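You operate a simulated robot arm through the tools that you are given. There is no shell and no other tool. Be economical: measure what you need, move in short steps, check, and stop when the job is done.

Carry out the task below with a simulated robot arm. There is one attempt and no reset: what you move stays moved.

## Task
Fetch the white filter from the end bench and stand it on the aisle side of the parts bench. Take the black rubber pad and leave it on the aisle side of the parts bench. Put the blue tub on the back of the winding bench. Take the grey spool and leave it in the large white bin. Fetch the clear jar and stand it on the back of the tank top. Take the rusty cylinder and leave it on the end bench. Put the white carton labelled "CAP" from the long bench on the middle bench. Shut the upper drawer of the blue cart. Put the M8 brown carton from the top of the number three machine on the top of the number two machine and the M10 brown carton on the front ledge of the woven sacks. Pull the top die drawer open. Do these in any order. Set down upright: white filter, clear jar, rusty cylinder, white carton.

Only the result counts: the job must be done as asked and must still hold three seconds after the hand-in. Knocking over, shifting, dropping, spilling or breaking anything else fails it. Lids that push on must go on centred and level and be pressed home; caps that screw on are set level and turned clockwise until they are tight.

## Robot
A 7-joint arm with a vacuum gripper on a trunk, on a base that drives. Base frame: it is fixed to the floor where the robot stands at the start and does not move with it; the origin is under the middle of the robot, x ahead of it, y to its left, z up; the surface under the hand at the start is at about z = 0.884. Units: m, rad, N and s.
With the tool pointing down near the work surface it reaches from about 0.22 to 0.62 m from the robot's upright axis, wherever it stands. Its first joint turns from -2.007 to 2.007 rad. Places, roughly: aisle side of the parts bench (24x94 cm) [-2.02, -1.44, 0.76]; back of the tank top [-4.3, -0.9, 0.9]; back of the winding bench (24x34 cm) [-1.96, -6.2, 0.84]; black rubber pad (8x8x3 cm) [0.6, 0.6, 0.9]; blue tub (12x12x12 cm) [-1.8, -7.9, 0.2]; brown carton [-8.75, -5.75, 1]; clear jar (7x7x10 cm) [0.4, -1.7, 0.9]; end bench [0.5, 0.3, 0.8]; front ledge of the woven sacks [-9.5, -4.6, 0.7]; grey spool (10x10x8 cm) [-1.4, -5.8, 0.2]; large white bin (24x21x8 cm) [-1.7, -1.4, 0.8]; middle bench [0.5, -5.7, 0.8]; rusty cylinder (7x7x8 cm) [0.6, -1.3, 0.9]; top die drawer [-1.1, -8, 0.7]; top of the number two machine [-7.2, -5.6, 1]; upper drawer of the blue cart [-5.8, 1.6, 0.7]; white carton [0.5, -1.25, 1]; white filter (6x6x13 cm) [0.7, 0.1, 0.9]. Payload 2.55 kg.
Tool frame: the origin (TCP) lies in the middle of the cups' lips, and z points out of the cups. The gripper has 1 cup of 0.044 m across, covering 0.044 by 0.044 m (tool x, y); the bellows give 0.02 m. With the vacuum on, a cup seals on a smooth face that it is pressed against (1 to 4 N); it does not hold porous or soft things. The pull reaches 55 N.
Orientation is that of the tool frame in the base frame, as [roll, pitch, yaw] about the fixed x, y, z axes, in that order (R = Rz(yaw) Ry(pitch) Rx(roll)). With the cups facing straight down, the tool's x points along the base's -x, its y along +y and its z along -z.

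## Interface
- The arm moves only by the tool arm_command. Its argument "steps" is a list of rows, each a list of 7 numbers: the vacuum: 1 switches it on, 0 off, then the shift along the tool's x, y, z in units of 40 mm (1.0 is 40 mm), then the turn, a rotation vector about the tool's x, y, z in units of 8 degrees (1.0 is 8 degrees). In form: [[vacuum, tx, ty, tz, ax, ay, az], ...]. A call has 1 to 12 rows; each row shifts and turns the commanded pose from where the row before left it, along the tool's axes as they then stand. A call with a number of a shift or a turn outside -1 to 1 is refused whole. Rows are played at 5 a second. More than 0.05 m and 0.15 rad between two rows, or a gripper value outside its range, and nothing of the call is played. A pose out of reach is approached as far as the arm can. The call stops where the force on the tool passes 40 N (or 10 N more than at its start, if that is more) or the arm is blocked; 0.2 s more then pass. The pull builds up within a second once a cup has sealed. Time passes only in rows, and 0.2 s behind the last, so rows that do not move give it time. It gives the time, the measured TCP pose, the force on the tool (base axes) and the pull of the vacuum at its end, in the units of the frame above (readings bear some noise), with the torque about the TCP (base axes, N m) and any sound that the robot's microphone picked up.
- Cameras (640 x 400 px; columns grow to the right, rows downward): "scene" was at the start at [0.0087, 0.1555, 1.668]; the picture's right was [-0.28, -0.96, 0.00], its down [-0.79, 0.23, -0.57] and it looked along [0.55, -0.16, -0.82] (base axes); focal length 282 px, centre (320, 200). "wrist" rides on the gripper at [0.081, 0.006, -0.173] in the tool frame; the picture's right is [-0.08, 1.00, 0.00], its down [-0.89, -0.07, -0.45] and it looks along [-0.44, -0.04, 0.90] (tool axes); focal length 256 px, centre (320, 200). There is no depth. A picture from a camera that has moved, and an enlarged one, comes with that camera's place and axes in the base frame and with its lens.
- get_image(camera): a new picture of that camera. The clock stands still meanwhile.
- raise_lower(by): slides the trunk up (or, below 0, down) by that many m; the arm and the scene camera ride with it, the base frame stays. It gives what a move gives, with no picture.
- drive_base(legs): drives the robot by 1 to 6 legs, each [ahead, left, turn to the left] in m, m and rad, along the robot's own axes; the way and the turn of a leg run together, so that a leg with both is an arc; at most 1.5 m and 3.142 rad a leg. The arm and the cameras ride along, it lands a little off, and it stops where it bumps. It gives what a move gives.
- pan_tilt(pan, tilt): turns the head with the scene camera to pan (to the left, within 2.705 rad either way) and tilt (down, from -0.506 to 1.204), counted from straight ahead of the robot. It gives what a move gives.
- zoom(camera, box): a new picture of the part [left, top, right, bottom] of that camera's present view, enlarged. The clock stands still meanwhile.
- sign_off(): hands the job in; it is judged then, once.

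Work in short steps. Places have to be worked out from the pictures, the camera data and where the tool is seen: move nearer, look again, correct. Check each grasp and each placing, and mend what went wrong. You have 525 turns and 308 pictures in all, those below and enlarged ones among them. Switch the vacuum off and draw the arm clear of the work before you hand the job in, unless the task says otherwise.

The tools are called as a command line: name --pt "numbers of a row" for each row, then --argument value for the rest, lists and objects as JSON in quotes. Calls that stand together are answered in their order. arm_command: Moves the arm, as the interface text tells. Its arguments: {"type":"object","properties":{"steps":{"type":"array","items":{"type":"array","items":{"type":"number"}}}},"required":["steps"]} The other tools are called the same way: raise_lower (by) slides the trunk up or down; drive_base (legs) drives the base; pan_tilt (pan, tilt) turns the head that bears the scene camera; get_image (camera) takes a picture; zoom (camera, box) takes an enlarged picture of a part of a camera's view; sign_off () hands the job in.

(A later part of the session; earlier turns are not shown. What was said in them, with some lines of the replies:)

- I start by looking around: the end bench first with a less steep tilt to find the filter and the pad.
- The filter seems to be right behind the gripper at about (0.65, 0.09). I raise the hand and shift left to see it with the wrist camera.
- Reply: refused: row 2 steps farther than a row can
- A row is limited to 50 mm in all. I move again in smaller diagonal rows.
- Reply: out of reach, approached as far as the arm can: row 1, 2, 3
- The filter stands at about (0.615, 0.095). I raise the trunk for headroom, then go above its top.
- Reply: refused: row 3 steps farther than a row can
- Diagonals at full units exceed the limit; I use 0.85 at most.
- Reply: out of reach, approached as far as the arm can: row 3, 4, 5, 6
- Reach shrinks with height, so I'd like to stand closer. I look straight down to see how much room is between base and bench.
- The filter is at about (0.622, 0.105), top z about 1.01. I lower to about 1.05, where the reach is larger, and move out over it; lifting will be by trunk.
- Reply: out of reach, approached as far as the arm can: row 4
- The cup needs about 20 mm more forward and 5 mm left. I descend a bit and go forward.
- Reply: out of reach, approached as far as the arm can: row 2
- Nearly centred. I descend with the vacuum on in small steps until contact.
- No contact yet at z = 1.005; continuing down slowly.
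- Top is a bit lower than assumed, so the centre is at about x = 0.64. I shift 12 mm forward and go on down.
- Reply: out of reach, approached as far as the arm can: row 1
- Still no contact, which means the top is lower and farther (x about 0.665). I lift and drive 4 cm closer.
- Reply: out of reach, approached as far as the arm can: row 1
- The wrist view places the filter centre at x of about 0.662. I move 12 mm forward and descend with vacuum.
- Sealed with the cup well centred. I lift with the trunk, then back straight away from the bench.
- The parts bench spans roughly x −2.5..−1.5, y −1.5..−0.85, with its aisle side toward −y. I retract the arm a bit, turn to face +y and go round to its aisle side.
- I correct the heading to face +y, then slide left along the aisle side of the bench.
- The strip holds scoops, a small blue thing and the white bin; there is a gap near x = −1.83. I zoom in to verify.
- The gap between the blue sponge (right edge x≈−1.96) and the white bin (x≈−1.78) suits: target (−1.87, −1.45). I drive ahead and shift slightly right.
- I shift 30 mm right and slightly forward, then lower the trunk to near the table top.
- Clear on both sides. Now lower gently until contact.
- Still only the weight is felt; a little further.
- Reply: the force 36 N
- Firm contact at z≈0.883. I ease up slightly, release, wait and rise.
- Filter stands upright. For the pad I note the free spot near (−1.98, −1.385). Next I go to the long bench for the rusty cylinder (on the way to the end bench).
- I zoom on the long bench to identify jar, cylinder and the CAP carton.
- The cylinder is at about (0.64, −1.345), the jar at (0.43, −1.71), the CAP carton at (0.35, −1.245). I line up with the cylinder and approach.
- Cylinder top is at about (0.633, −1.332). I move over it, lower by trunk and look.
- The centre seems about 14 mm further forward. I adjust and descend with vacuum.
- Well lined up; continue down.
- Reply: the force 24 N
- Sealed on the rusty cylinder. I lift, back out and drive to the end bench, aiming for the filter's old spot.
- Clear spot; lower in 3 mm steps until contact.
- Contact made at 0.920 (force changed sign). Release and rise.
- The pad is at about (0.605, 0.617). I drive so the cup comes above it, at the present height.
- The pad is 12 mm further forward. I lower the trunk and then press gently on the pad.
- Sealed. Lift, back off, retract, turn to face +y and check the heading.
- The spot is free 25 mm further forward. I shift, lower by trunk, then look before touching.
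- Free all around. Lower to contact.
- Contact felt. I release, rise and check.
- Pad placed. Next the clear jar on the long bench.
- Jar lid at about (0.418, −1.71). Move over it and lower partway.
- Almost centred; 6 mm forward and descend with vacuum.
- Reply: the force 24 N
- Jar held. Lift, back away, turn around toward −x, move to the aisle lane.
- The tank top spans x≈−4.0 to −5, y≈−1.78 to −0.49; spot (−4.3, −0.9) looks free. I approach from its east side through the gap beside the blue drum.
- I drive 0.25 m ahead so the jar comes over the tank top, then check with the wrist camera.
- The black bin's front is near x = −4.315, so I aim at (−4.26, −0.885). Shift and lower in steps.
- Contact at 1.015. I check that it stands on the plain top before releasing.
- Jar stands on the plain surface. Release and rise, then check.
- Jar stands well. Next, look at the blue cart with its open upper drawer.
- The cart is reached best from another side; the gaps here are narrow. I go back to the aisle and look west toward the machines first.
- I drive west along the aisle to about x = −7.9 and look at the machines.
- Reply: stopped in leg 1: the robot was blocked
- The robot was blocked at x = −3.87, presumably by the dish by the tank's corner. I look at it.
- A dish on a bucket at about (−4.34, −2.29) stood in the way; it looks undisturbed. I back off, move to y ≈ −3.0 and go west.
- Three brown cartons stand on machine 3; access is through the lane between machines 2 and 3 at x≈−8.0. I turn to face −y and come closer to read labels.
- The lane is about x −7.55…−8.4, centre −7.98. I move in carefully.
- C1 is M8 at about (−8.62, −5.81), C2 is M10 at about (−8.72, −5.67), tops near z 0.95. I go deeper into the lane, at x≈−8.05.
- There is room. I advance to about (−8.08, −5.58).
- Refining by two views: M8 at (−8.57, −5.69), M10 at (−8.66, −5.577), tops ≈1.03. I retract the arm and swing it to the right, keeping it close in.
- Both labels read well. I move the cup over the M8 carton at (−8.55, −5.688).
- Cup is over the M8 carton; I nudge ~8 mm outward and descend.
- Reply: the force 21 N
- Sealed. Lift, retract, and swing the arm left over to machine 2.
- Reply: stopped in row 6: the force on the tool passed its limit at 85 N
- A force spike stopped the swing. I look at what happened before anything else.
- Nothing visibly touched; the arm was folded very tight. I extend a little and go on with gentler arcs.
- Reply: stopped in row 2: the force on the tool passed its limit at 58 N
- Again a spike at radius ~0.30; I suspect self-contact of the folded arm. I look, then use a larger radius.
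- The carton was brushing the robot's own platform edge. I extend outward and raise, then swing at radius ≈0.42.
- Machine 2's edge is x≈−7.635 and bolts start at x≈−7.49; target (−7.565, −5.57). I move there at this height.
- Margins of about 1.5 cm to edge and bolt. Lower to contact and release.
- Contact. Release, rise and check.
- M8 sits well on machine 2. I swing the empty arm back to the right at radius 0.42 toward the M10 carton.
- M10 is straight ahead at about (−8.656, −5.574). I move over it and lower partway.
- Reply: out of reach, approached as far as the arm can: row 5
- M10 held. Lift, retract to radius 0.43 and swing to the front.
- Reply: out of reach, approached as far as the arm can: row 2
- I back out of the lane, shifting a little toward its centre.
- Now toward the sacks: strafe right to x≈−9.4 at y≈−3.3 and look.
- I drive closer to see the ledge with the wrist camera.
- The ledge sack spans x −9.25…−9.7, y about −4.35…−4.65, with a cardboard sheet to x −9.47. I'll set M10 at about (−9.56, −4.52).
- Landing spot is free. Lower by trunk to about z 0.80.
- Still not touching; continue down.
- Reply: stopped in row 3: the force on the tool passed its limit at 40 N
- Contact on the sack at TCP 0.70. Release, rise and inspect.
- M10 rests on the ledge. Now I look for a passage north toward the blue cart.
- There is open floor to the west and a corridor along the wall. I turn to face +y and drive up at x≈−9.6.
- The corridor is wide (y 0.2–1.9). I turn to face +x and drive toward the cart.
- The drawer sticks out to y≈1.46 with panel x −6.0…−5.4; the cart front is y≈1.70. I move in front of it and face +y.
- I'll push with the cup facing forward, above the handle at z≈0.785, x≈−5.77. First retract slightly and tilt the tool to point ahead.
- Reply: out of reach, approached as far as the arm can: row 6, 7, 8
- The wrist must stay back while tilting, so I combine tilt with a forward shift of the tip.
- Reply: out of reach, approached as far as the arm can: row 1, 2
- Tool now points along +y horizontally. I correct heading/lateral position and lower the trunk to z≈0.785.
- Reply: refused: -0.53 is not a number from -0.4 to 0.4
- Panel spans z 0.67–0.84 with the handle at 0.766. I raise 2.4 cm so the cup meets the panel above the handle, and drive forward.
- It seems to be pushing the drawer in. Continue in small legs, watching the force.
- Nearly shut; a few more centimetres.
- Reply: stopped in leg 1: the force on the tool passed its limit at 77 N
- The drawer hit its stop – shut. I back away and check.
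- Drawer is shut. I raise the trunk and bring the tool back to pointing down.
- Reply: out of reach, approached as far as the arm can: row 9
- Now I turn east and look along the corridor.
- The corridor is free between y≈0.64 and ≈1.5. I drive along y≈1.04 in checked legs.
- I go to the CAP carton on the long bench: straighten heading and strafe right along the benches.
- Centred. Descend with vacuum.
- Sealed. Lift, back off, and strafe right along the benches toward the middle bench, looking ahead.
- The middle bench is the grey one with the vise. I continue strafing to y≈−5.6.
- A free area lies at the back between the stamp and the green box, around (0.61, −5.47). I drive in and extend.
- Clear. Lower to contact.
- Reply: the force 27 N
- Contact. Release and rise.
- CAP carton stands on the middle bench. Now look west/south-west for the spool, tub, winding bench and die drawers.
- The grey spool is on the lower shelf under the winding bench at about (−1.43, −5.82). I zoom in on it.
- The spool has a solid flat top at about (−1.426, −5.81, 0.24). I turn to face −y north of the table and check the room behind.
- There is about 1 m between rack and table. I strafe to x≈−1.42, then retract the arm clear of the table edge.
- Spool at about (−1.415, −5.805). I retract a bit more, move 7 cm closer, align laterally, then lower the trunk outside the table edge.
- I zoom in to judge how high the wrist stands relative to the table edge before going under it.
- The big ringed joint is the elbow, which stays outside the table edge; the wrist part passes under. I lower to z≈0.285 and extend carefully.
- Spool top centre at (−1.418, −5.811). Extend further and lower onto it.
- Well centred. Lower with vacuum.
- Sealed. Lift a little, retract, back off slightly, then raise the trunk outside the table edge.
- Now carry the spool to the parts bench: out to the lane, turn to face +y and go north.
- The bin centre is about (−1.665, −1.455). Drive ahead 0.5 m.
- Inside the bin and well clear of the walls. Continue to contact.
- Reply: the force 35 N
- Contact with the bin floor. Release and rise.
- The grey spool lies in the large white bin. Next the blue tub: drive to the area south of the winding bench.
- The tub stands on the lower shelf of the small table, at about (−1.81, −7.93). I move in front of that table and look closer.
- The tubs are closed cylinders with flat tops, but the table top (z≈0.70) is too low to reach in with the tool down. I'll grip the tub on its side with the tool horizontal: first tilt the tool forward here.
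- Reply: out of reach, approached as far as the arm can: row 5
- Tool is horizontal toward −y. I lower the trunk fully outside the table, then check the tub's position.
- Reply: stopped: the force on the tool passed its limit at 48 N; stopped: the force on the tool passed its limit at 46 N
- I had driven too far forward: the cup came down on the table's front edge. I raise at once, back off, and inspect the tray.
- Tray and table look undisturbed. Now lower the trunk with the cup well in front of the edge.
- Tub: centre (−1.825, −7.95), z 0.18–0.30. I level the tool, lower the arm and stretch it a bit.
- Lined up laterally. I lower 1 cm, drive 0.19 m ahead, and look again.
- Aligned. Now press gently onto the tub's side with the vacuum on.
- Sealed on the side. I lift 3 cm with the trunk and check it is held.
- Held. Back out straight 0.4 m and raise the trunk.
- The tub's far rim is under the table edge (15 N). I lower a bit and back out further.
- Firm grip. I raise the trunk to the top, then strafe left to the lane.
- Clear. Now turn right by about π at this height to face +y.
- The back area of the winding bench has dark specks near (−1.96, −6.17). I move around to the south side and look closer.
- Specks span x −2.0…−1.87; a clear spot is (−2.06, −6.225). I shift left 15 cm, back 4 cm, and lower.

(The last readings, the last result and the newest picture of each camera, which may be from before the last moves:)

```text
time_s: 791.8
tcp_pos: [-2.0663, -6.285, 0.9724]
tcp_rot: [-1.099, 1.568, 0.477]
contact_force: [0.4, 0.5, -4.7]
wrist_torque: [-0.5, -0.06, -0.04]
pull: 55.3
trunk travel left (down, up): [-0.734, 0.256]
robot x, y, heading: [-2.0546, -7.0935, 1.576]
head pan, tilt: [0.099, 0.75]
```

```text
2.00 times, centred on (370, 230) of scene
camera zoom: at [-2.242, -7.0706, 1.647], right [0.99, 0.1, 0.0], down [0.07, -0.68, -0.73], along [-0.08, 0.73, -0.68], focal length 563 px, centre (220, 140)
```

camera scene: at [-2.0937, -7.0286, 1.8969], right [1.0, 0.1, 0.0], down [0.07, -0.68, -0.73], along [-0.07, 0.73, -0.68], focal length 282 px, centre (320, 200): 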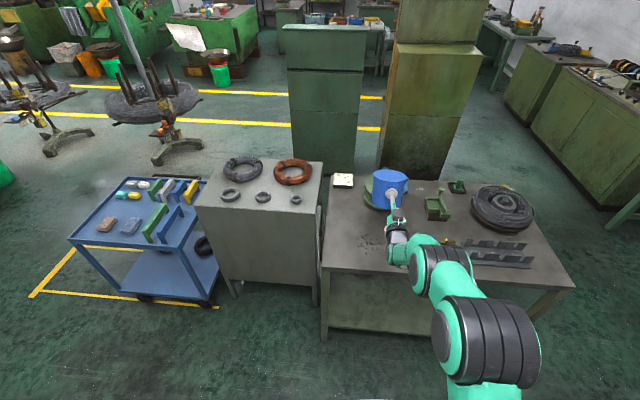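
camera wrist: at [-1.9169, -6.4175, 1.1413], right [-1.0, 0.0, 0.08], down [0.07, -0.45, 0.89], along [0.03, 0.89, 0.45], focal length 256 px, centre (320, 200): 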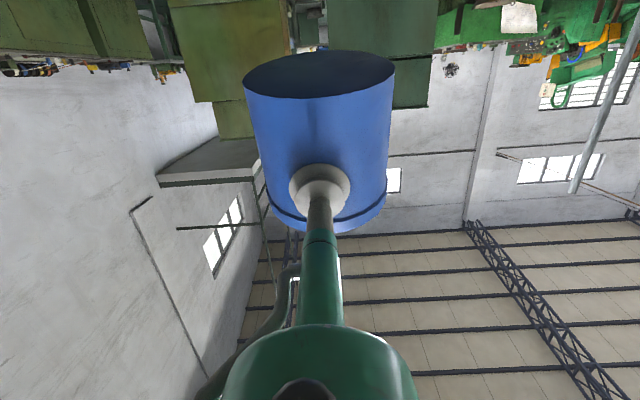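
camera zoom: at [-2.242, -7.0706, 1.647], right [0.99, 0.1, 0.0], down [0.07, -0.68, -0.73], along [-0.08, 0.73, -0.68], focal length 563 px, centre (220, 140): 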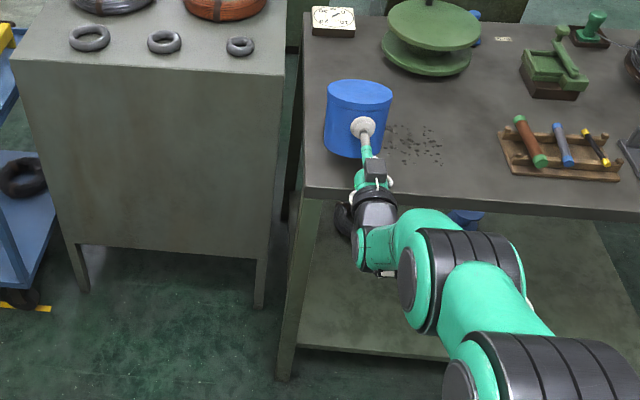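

raise_lower --by -0.055

raise_lower --by -0.01

zoom --camera "scene" --box '[290, 130, 450, 250]'

```text
time_s: 792.8
tcp_pos: [-2.0633, -6.2851, 0.919]
tcp_rot: [-0.606, 1.566, 0.971]
contact_force: [-0.6, 2.1, 1.7]
wrist_torque: [0.56, 0.19, 0.02]
pull: 54.9
trunk travel left (down, up): [-0.679, 0.311]
robot x, y, heading: [-2.0553, -7.0881, 1.577]
head pan, tilt: [0.099, 0.75]
```

```text
time_s: 793.3
tcp_pos: [-2.0631, -6.2867, 0.9169]
tcp_rot: [-0.146, 1.553, 1.432]
contact_force: [0.7, -2.1, 18.3]
wrist_torque: [-0.28, 0.28, 0.09]
pull: 54.9
trunk travel left (down, up): [-0.669, 0.321]
robot x, y, heading: [-2.054, -7.0929, 1.572]
head pan, tilt: [0.099, 0.75]
```

```text
3.33 times, centred on (370, 190) of scene
camera zoom: at [-2.2417, -7.0753, 1.5823], right [0.99, 0.1, 0.0], down [0.07, -0.68, -0.73], along [-0.08, 0.73, -0.68], focal length 939 px, centre (153, 233)
```

zoom: 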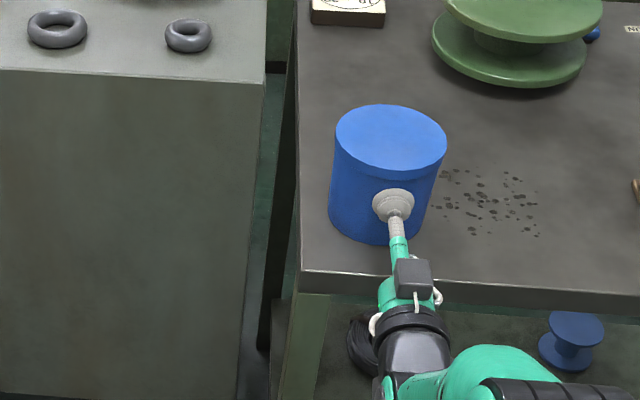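

Seated on the bench. Ease, release, and back straight off.

raise_lower --by 0.006

arm_command --pt "0 0 0 0 0 0 0" --pt "0 0 0 0 0 0 0" --pt "0 0 0 0 0 0 0" --pt "0 0 0 0 0 0 0" --pt "0 0 0 -0.4 0 0 0" --pt "0 0 0 -0.8 0 0 0" --pt "0 0 0 0 0 0 0"

drive_base --legs '[[-0.1, 0, 0]]'

get_image --camera "scene"

```text
time_s: 793.9
tcp_pos: [-2.0634, -6.2852, 0.9167]
tcp_rot: [-0.403, 1.563, 1.173]
contact_force: [0.8, 3.2, 12.2]
wrist_torque: [0.29, 0.0, 0.08]
pull: 55.3
trunk travel left (down, up): [-0.675, 0.315]
robot x, y, heading: [-2.0575, -7.088, 1.575]
head pan, tilt: [0.099, 0.75]
```

```text
time_s: 795.5
tcp_pos: [-2.0619, -6.3343, 0.913]
tcp_rot: [-0.983, 1.568, 0.595]
contact_force: [0.0, 0.2, 0.5]
wrist_torque: [-0.02, 0.02, 0.0]
pull: 0.1
trunk travel left (down, up): [-0.675, 0.315]
robot x, y, heading: [-2.0576, -7.0879, 1.573]
head pan, tilt: [0.099, 0.75]
```

```text
time_s: 796.6
tcp_pos: [-2.0611, -6.4341, 0.9139]
tcp_rot: [-0.705, 1.566, 0.872]
contact_force: [0.1, -0.5, -0.1]
wrist_torque: [-0.04, -0.01, -0.02]
pull: 0.1
trunk travel left (down, up): [-0.675, 0.315]
robot x, y, heading: [-2.0534, -7.1895, 1.578]
head pan, tilt: [0.099, 0.75]
```

```text
136 pictures are left
camera scene: at [-2.2415, -7.1714, 1.588], right [0.99, 0.11, 0.0], down [0.07, -0.68, -0.73], along [-0.08, 0.73, -0.68], focal length 282 px, centre (320, 200)
```

scene: 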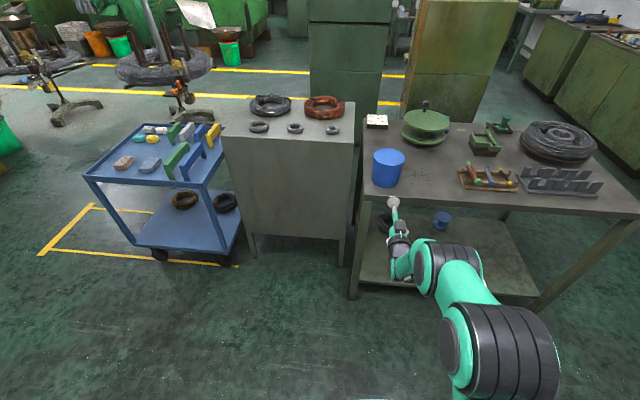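

Tub is placed. Next the top die drawer (M6 DIES): I raise, move to the lane and turn to face −y.

raise_lower --by 0.3

drive_base --legs '[[0, -1.1, 0], [0, 0, 1.56], [0, 0, 1.56]]'

get_image --camera "scene"

```text
time_s: 799.6
tcp_pos: [-2.0623, -6.4342, 1.214]
tcp_rot: [-0.971, 1.567, 0.605]
contact_force: [-0.7, 0.2, -0.2]
wrist_torque: [-0.01, -0.02, 0.03]
pull: 0.1
trunk travel left (down, up): [-0.975, 0.015]
robot x, y, heading: [-2.0582, -7.1908, 1.575]
head pan, tilt: [0.099, 0.75]
```

```text
time_s: 813.0
tcp_pos: [-0.9458, -7.9305, 1.2141]
tcp_rot: [-0.932, 1.568, -2.549]
contact_force: [0.7, 0.2, -0.1]
wrist_torque: [-0.02, 0.0, -0.02]
pull: 0.0
trunk travel left (down, up): [-0.975, 0.015]
robot x, y, heading: [-0.9097, -7.1735, -1.62]
head pan, tilt: [0.099, 0.75]
```

```text
135 pictures are left
camera scene: at [-0.7272, -7.2076, 1.8879], right [-1.0, -0.05, 0.0], down [-0.03, 0.68, -0.73], along [0.04, -0.73, -0.68], focal length 282 px, centre (320, 200)
```

scene: 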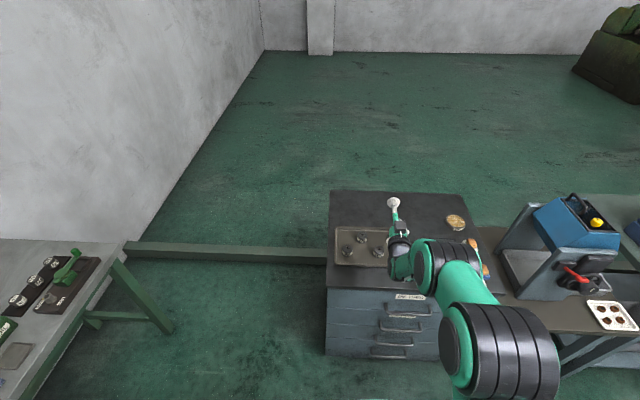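

Back off so the cup clears the cabinet top, straighten, and lower.

drive_base --legs '[[-0.42, 0, 0.05]]'

raise_lower --by -0.4

get_image --camera "scene"

get_image --camera "wrist"

```text
time_s: 815.6
tcp_pos: [-0.8907, -7.4985, 1.2134]
tcp_rot: [-0.888, 1.567, -2.44]
contact_force: [-0.3, -0.2, -0.3]
wrist_torque: [0.06, -0.05, 0.02]
pull: 0.0
trunk travel left (down, up): [-0.975, 0.015]
robot x, y, heading: [-0.9032, -6.7448, -1.56]
head pan, tilt: [0.099, 0.75]
```

```text
time_s: 819.4
tcp_pos: [-0.8903, -7.4979, 0.8134]
tcp_rot: [-0.875, 1.567, -2.429]
contact_force: [0.3, -0.1, 0.0]
wrist_torque: [0.04, 0.02, 0.0]
pull: 0.0
trunk travel left (down, up): [-0.575, 0.415]
robot x, y, heading: [-0.9061, -6.7388, -1.557]
head pan, tilt: [0.099, 0.75]
```

```text
134 pictures are left
camera scene: at [-0.7184, -6.7631, 1.488], right [-0.99, -0.11, 0.0], down [-0.08, 0.68, -0.73], along [0.08, -0.73, -0.68], focal length 282 px, centre (320, 200)
```

scene: 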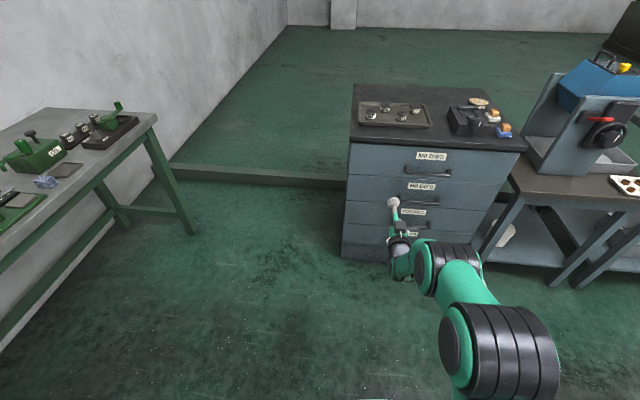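

```text
133 pictures are left
camera wrist: at [-0.8879, -7.3266, 0.732], right [1.0, 0.02, 0.08], down [-0.08, 0.45, 0.89], along [-0.02, -0.89, 0.45], focal length 256 px, centre (320, 200)
```

wrist: 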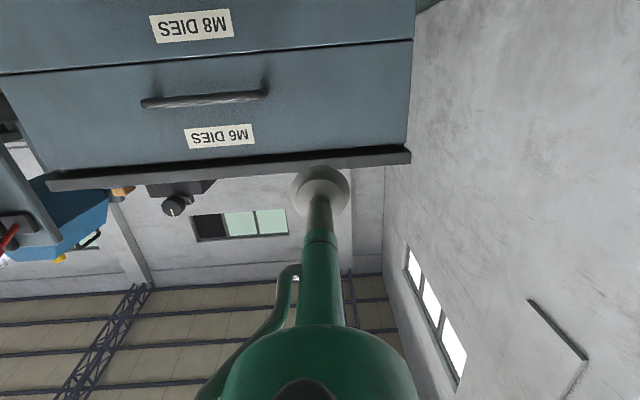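

The top drawer is M6 DIES: handle at x −1.21…−0.99, z≈0.77. I'll suck onto its front at about (−0.925, z 0.785) and pull.

raise_lower --by -0.028

drive_base --legs '[[0.2, -0.035, -0.013]]'

get_image --camera "wrist"

zoom --camera "scene" --box '[320, 60, 560, 260]'

```text
time_s: 820.1
tcp_pos: [-0.8905, -7.4982, 0.7859]
tcp_rot: [-0.843, 1.567, -2.398]
contact_force: [0.5, 0.1, 0.2]
wrist_torque: [-0.01, 0.03, -0.03]
pull: 0.1
trunk travel left (down, up): [-0.547, 0.443]
robot x, y, heading: [-0.9039, -6.7452, -1.556]
head pan, tilt: [0.099, 0.75]
```

```text
time_s: 821.8
tcp_pos: [-0.9359, -7.6994, 0.7856]
tcp_rot: [-1.084, 1.568, -2.653]
contact_force: [0.3, -0.2, -0.3]
wrist_torque: [-0.01, 0.0, 0.03]
pull: 0.0
trunk travel left (down, up): [-0.547, 0.443]
robot x, y, heading: [-0.9364, -6.9425, -1.57]
head pan, tilt: [0.099, 0.75]
```

```text
132 pictures are left
camera wrist: at [-0.931, -7.5277, 0.7035], right [1.0, 0.0, 0.08], down [-0.07, 0.45, 0.89], along [-0.03, -0.89, 0.45], focal length 256 px, centre (320, 200)
```

wrist: 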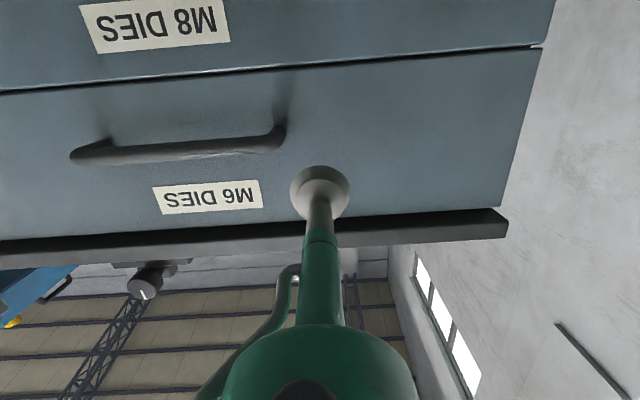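

```text
2.00 times, centred on (440, 160) of scene
camera zoom: at [-0.753, -6.9674, 1.4599], right [-0.99, -0.1, 0.0], down [-0.07, 0.68, -0.73], along [0.07, -0.73, -0.68], focal length 563 px, centre (80, 280)
```

zoom: 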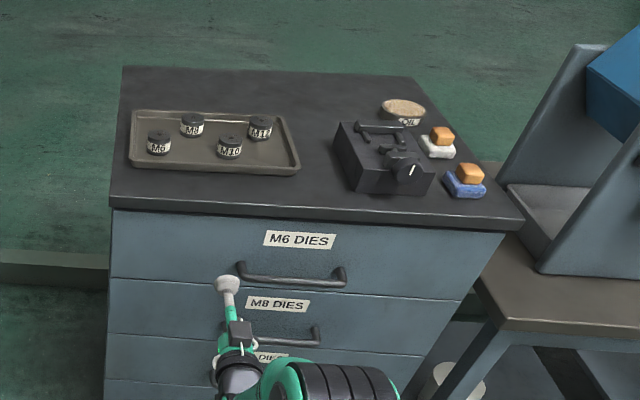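

Panel front is at about y = −7.84. I advance 0.11 m and shift 1.5 cm away from the handle, then press on with vacuum.

drive_base --legs '[[0.105, 0.015, 0]]'

arm_command --pt "1 0 0 0.3 0 0 0" --pt "1 0 0 0.25 0 0 0" --pt "1 0 0 0.2 0 0 0" --pt "1 0 0 0.15 0 0 0" --pt "1 0 0 0 0 0 0" --pt "1 0 0 0 0 0 0"

```text
time_s: 823.0
tcp_pos: [-0.9213, -7.8069, 0.7853]
tcp_rot: [-1.205, 1.568, -2.778]
contact_force: [-0.5, 4.7, -1.7]
wrist_torque: [-0.06, -0.03, 0.05]
pull: 0.1
trunk travel left (down, up): [-0.547, 0.443]
robot x, y, heading: [-0.9212, -7.0504, -1.569]
head pan, tilt: [0.099, 0.75]
```

```text
time_s: 823.4
tcp_pos: [-0.922, -7.8132, 0.785]
tcp_rot: [-0.659, 1.565, -2.228]
contact_force: [-0.4, 34.3, 15.5]
wrist_torque: [0.54, -0.1, 0.08]
pull: 54.8
trunk travel left (down, up): [-0.547, 0.443]
robot x, y, heading: [-0.9191, -7.0506, -1.572]
head pan, tilt: [0.099, 0.75]
stopped in row 2: the force on the tool passed its limit at 51 N (the readings are from after the stop); the commanded pose is now the measured one
```

Sealed on the panel. Ease back and start pulling.

drive_base --legs '[[-0.015, 0, 0]]'

drive_base --legs '[[-0.05, 0, 0]]'

get_image --camera "scene"

```text
time_s: 824.2
tcp_pos: [-0.9217, -7.8032, 0.7842]
tcp_rot: [-0.621, 1.566, -2.19]
contact_force: [-0.7, -2.5, 16.0]
wrist_torque: [0.54, -0.05, 0.09]
pull: 54.6
trunk travel left (down, up): [-0.547, 0.443]
robot x, y, heading: [-0.9193, -7.0342, -1.574]
head pan, tilt: [0.099, 0.75]
```

```text
time_s: 825.1
tcp_pos: [-0.9212, -7.754, 0.7858]
tcp_rot: [-0.578, 1.565, -2.149]
contact_force: [-0.8, 0.2, 4.0]
wrist_torque: [0.25, -0.01, 0.05]
pull: 55.1
trunk travel left (down, up): [-0.547, 0.443]
robot x, y, heading: [-0.9254, -6.9866, -1.575]
head pan, tilt: [0.099, 0.75]
```

```text
130 pictures are left
camera scene: at [-0.7378, -7.0082, 1.46], right [-1.0, -0.1, 0.0], down [-0.07, 0.68, -0.73], along [0.07, -0.73, -0.68], focal length 282 px, centre (320, 200)
```

scene: 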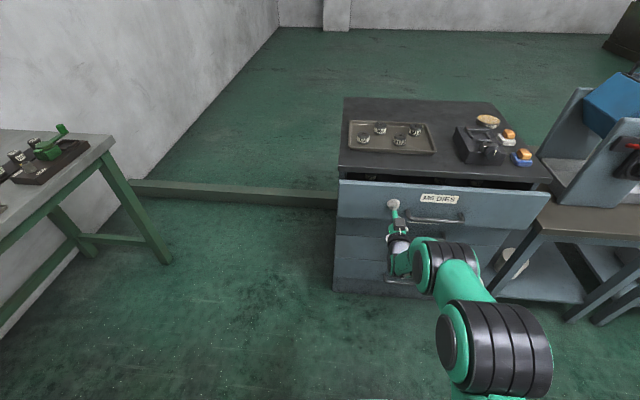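

The drawer is sliding open. Continue pulling.

drive_base --legs '[[-0.08, 0, 0]]'

drive_base --legs '[[-0.07, 0, 0]]'

drive_base --legs '[[-0.05, 0, 0]]'

get_image --camera "scene"

```text
time_s: 826.2
tcp_pos: [-0.922, -7.6753, 0.7853]
tcp_rot: [-0.644, 1.566, -2.217]
contact_force: [2.7, -0.7, 1.7]
wrist_torque: [0.19, -0.22, -0.01]
pull: 55.3
trunk travel left (down, up): [-0.547, 0.443]
robot x, y, heading: [-0.9229, -6.908, -1.57]
head pan, tilt: [0.099, 0.75]
```

```text
time_s: 827.2
tcp_pos: [-0.921, -7.6057, 0.784]
tcp_rot: [-0.712, 1.565, -2.283]
contact_force: [5.0, -1.0, 0.9]
wrist_torque: [0.12, -0.2, -0.06]
pull: 54.9
trunk travel left (down, up): [-0.547, 0.443]
robot x, y, heading: [-0.9252, -6.8345, -1.574]
head pan, tilt: [0.099, 0.75]
```

```text
time_s: 828.1
tcp_pos: [-0.9214, -7.555, 0.7855]
tcp_rot: [-0.69, 1.564, -2.262]
contact_force: [-1.9, 0.1, -0.2]
wrist_torque: [0.03, 0.27, 0.06]
pull: 55.4
trunk travel left (down, up): [-0.547, 0.443]
robot x, y, heading: [-0.9209, -6.7853, -1.574]
head pan, tilt: [0.099, 0.75]
```

```text
129 pictures are left
camera scene: at [-0.7374, -6.8092, 1.46], right [-1.0, -0.1, 0.0], down [-0.07, 0.68, -0.73], along [0.07, -0.73, -0.68], focal length 282 px, centre (320, 200)
```

scene: 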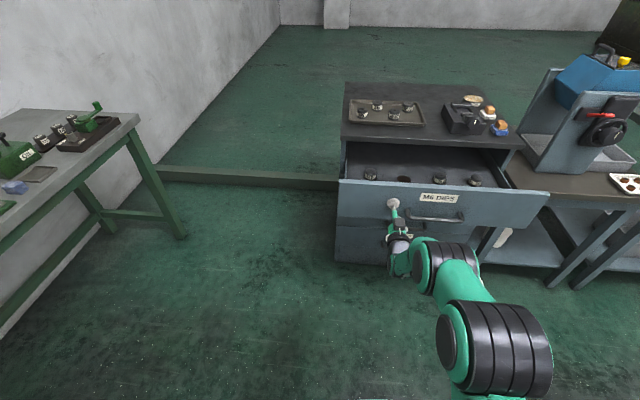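

Open about 0.25 m. One more small pull to see whether it reaches its stop.

drive_base --legs '[[-0.04, 0, 0]]'

zoom --camera "scene" --box '[320, 60, 560, 260]'

```text
time_s: 829.0
tcp_pos: [-0.9218, -7.5156, 0.7854]
tcp_rot: [-0.699, 1.567, -2.267]
contact_force: [-3.1, 0.4, -0.3]
wrist_torque: [0.01, 0.18, 0.08]
pull: 55.1
trunk travel left (down, up): [-0.547, 0.443]
robot x, y, heading: [-0.922, -6.7492, -1.57]
head pan, tilt: [0.099, 0.75]
```

```text
2.00 times, centred on (440, 160) of scene
camera zoom: at [-0.7376, -6.7696, 1.46], right [-1.0, -0.1, 0.0], down [-0.07, 0.68, -0.73], along [0.07, -0.73, -0.68], focal length 563 px, centre (80, 280)
```

zoom: 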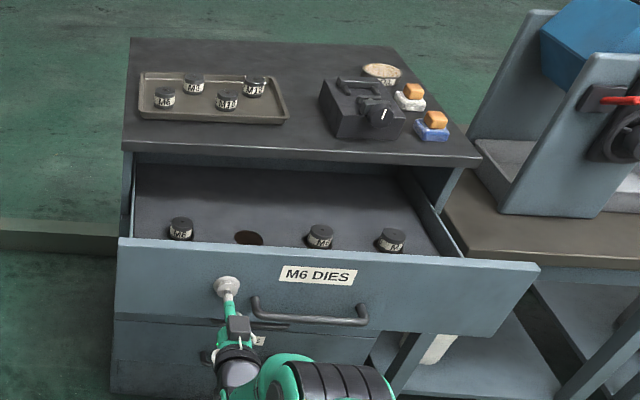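

Open nearly 0.3 m. I pull 4 cm more with the arm to feel for the stop.

arm_command --pt "1 0 0 -0.5 0 0 0" --pt "1 0 0 -0.5 0 0 0" --pt "1 0 0 0 0 0 0"

```text
time_s: 829.8
tcp_pos: [-0.9219, -7.4758, 0.7855]
tcp_rot: [-1.035, 1.567, -2.606]
contact_force: [2.4, 1.7, -1.0]
wrist_torque: [-0.09, -0.28, -0.1]
pull: 55.6
trunk travel left (down, up): [-0.547, 0.443]
robot x, y, heading: [-0.9234, -6.7485, -1.574]
head pan, tilt: [0.099, 0.75]
```

Still sliding freely; I pull a little more.

arm_command --pt "1 0 0 -0.5 0 0 0" --pt "1 0 0 -0.5 0 0 0" --pt "1 0 0 0 0 0 0"

get_image --camera "scene"

```text
time_s: 830.6
tcp_pos: [-0.9225, -7.4371, 0.7846]
tcp_rot: [-0.784, 1.565, -2.354]
contact_force: [-2.8, 1.8, 0.6]
wrist_torque: [0.03, 0.22, 0.12]
pull: 54.7
trunk travel left (down, up): [-0.547, 0.443]
robot x, y, heading: [-0.9232, -6.7455, -1.569]
head pan, tilt: [0.099, 0.75]
```

```text
127 pictures are left
camera scene: at [-0.7375, -6.7699, 1.46], right [-1.0, -0.1, 0.0], down [-0.07, 0.68, -0.73], along [0.07, -0.73, -0.68], focal length 282 px, centre (320, 200)
```

scene: 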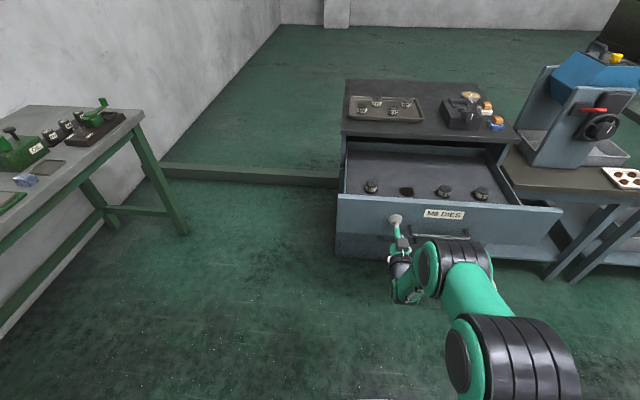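

arm_command --pt "1 0 0 -0.5 0 0 0" --pt "1 0 0 -0.5 0 0 0" --pt "1 0 0 0 0 0 0"

```text
time_s: 831.4
tcp_pos: [-0.9225, -7.4015, 0.7861]
tcp_rot: [-0.292, 1.56, -1.862]
contact_force: [-0.4, -34.1, 2.1]
wrist_torque: [0.25, -0.09, -0.02]
pull: 54.8
trunk travel left (down, up): [-0.547, 0.443]
robot x, y, heading: [-0.9226, -6.7467, -1.577]
head pan, tilt: [0.099, 0.75]
```

The stop is reached (34 N): fully open. Ease, release and back away.

arm_command --pt "1 0 0 0.1 0 0 0" --pt "0 0 0 0 0 0 0" --pt "0 0 0 0 0 0 0" --pt "0 0 0 0 0 0 0" --pt "0 0 0 0 0 0 0" --pt "0 0 0 -0.4 0 0 0" --pt "0 0 0 -0.3 0 0 0" --pt "0 0 0 0 0 0 0"

get_image --camera "scene"

```text
time_s: 833.2
tcp_pos: [-0.9219, -7.3733, 0.7842]
tcp_rot: [-0.839, 1.565, -2.41]
contact_force: [0.2, -1.6, 0.0]
wrist_torque: [0.01, 0.0, -0.01]
pull: 0.1
trunk travel left (down, up): [-0.547, 0.443]
robot x, y, heading: [-0.9203, -6.7442, -1.574]
head pan, tilt: [0.099, 0.75]
```

```text
126 pictures are left
camera scene: at [-0.7371, -6.7708, 1.46], right [-1.0, -0.1, 0.0], down [-0.07, 0.68, -0.73], along [0.07, -0.73, -0.68], focal length 282 px, centre (320, 200)
```

scene: 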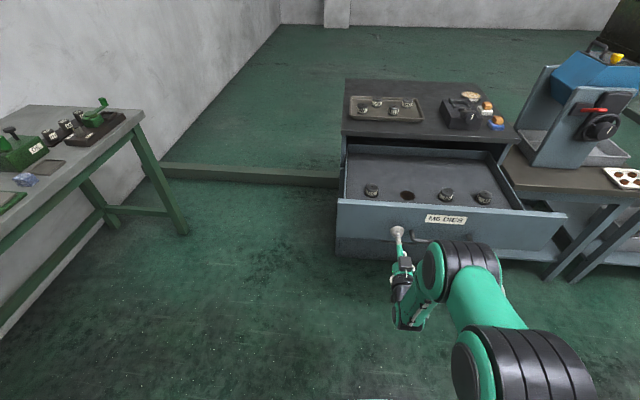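

All tasks are done; I raise the arm clear of the drawer and move aside, then take a last look at the tub.

raise_lower --by 0.4

drive_base --legs '[[0, 0.4, 0]]'

pan_tilt --pan -1.9 --tilt 0.6

get_image --camera "scene"

pan_tilt --pan -0.7 --tilt 0.6

get_image --camera "scene"

```text
time_s: 837.0
tcp_pos: [-0.923, -7.3715, 1.1836]
tcp_rot: [-0.865, 1.564, -2.436]
contact_force: [0.2, 0.5, 0.1]
wrist_torque: [-0.01, 0.0, 0.0]
pull: 0.1
trunk travel left (down, up): [-0.947, 0.043]
robot x, y, heading: [-0.9242, -6.7441, -1.575]
head pan, tilt: [0.099, 0.75]
```

```text
time_s: 839.5
tcp_pos: [-0.531, -7.3754, 1.185]
tcp_rot: [-0.873, 1.566, -2.452]
contact_force: [0.1, -0.3, -0.6]
wrist_torque: [0.0, -0.03, -0.04]
pull: 0.1
trunk travel left (down, up): [-0.947, 0.043]
robot x, y, heading: [-0.5268, -6.7515, -1.579]
head pan, tilt: [0.099, 0.75]
```

```text
time_s: 841.4
tcp_pos: [-0.5318, -7.375, 1.1846]
tcp_rot: [-0.856, 1.565, -2.433]
contact_force: [0.2, 0.1, -0.1]
wrist_torque: [-0.01, -0.02, 0.02]
pull: 0.0
trunk travel left (down, up): [-0.947, 0.043]
robot x, y, heading: [-0.5265, -6.7526, -1.578]
head pan, tilt: [-1.901, 0.6]
```

```text
125 pictures are left
camera scene: at [-0.4321, -6.6628, 1.8728], right [0.33, 0.94, 0.0], down [0.53, -0.19, -0.83], along [-0.78, 0.28, -0.56], focal length 282 px, centre (320, 200)
```

scene: 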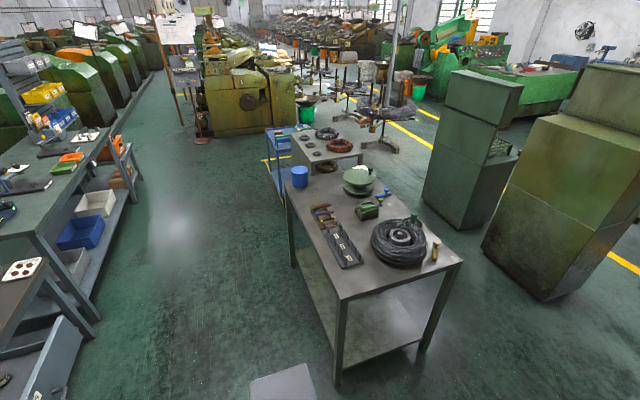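

```text
time_s: 842.8
tcp_pos: [-0.5313, -7.3754, 1.1839]
tcp_rot: [-0.845, 1.567, -2.427]
contact_force: [0.8, -0.3, 0.3]
wrist_torque: [-0.01, 0.0, -0.03]
pull: 0.1
trunk travel left (down, up): [-0.947, 0.043]
robot x, y, heading: [-0.526, -6.749, -1.582]
head pan, tilt: [-0.7, 0.6]
```

```text
124 pictures are left
camera scene: at [-0.4065, -6.7592, 1.8728], right [-0.76, 0.65, 0.0], down [0.37, 0.43, -0.83], along [-0.54, -0.62, -0.56], focal length 282 px, centre (320, 200)
```

scene: 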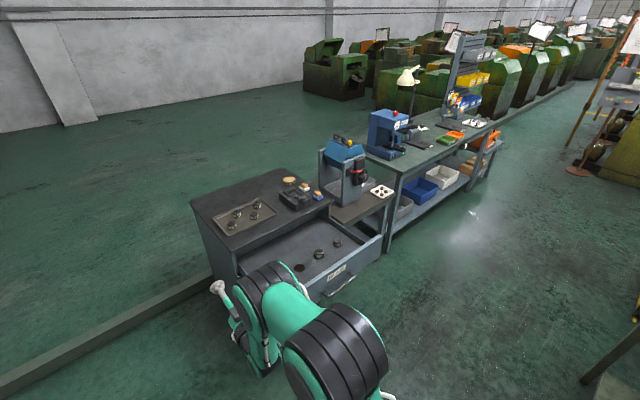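

The tub stands on the winding bench, the M6 drawer is open, and the arm is clear with the vacuum off. I hand in.

sign_off

```text
The job is handed in.
```

I carried out every item on the list and handed the job in. I don't have a verdict back, and these are my last observations:

- **White filter and black rubber pad:** both are on the aisle side of the parts bench, with the filter standing upright.
- **Blue tub:** it is on the back of the winding bench, gripped by its side because the table top above it was too low to reach in from above. I set it beside some dark specks there, clear of them.
- **Grey spool:** it is in the large white bin.
- **Clear jar:** it stands on the tank top at about (-4.26, -0.89), just in front of a small black bin. I took that spot as "the back" from the given coordinates.
- **Rusty cylinder:** it stands on the end bench, where the filter had been.
- **White CAP carton:** it stands on the middle bench.
- **Blue cart, upper drawer:** it is pushed in to its stop.
- **Brown cartons:** M8 is on top of the number two machine and M10 is on the front ledge of the woven sacks.
- **Top die drawer:** it is pulled open to its stop, about 40 cm.

There were five unplanned contacts along the way, and none seemed to move anything:

- The base was stopped by a dish on a bucket at the tank's corner.
- Twice, while swinging the M8 carton, the tool force passed its limit (85 N and 58 N). I think the carton brushed the robot's own platform.
- The cup came down on the front edge of the small table next to the die cabinet, near a tray of nuts. The tray looked unmoved.
- While I lifted the tub out, its rim pressed up under that same table edge at about 15 N.
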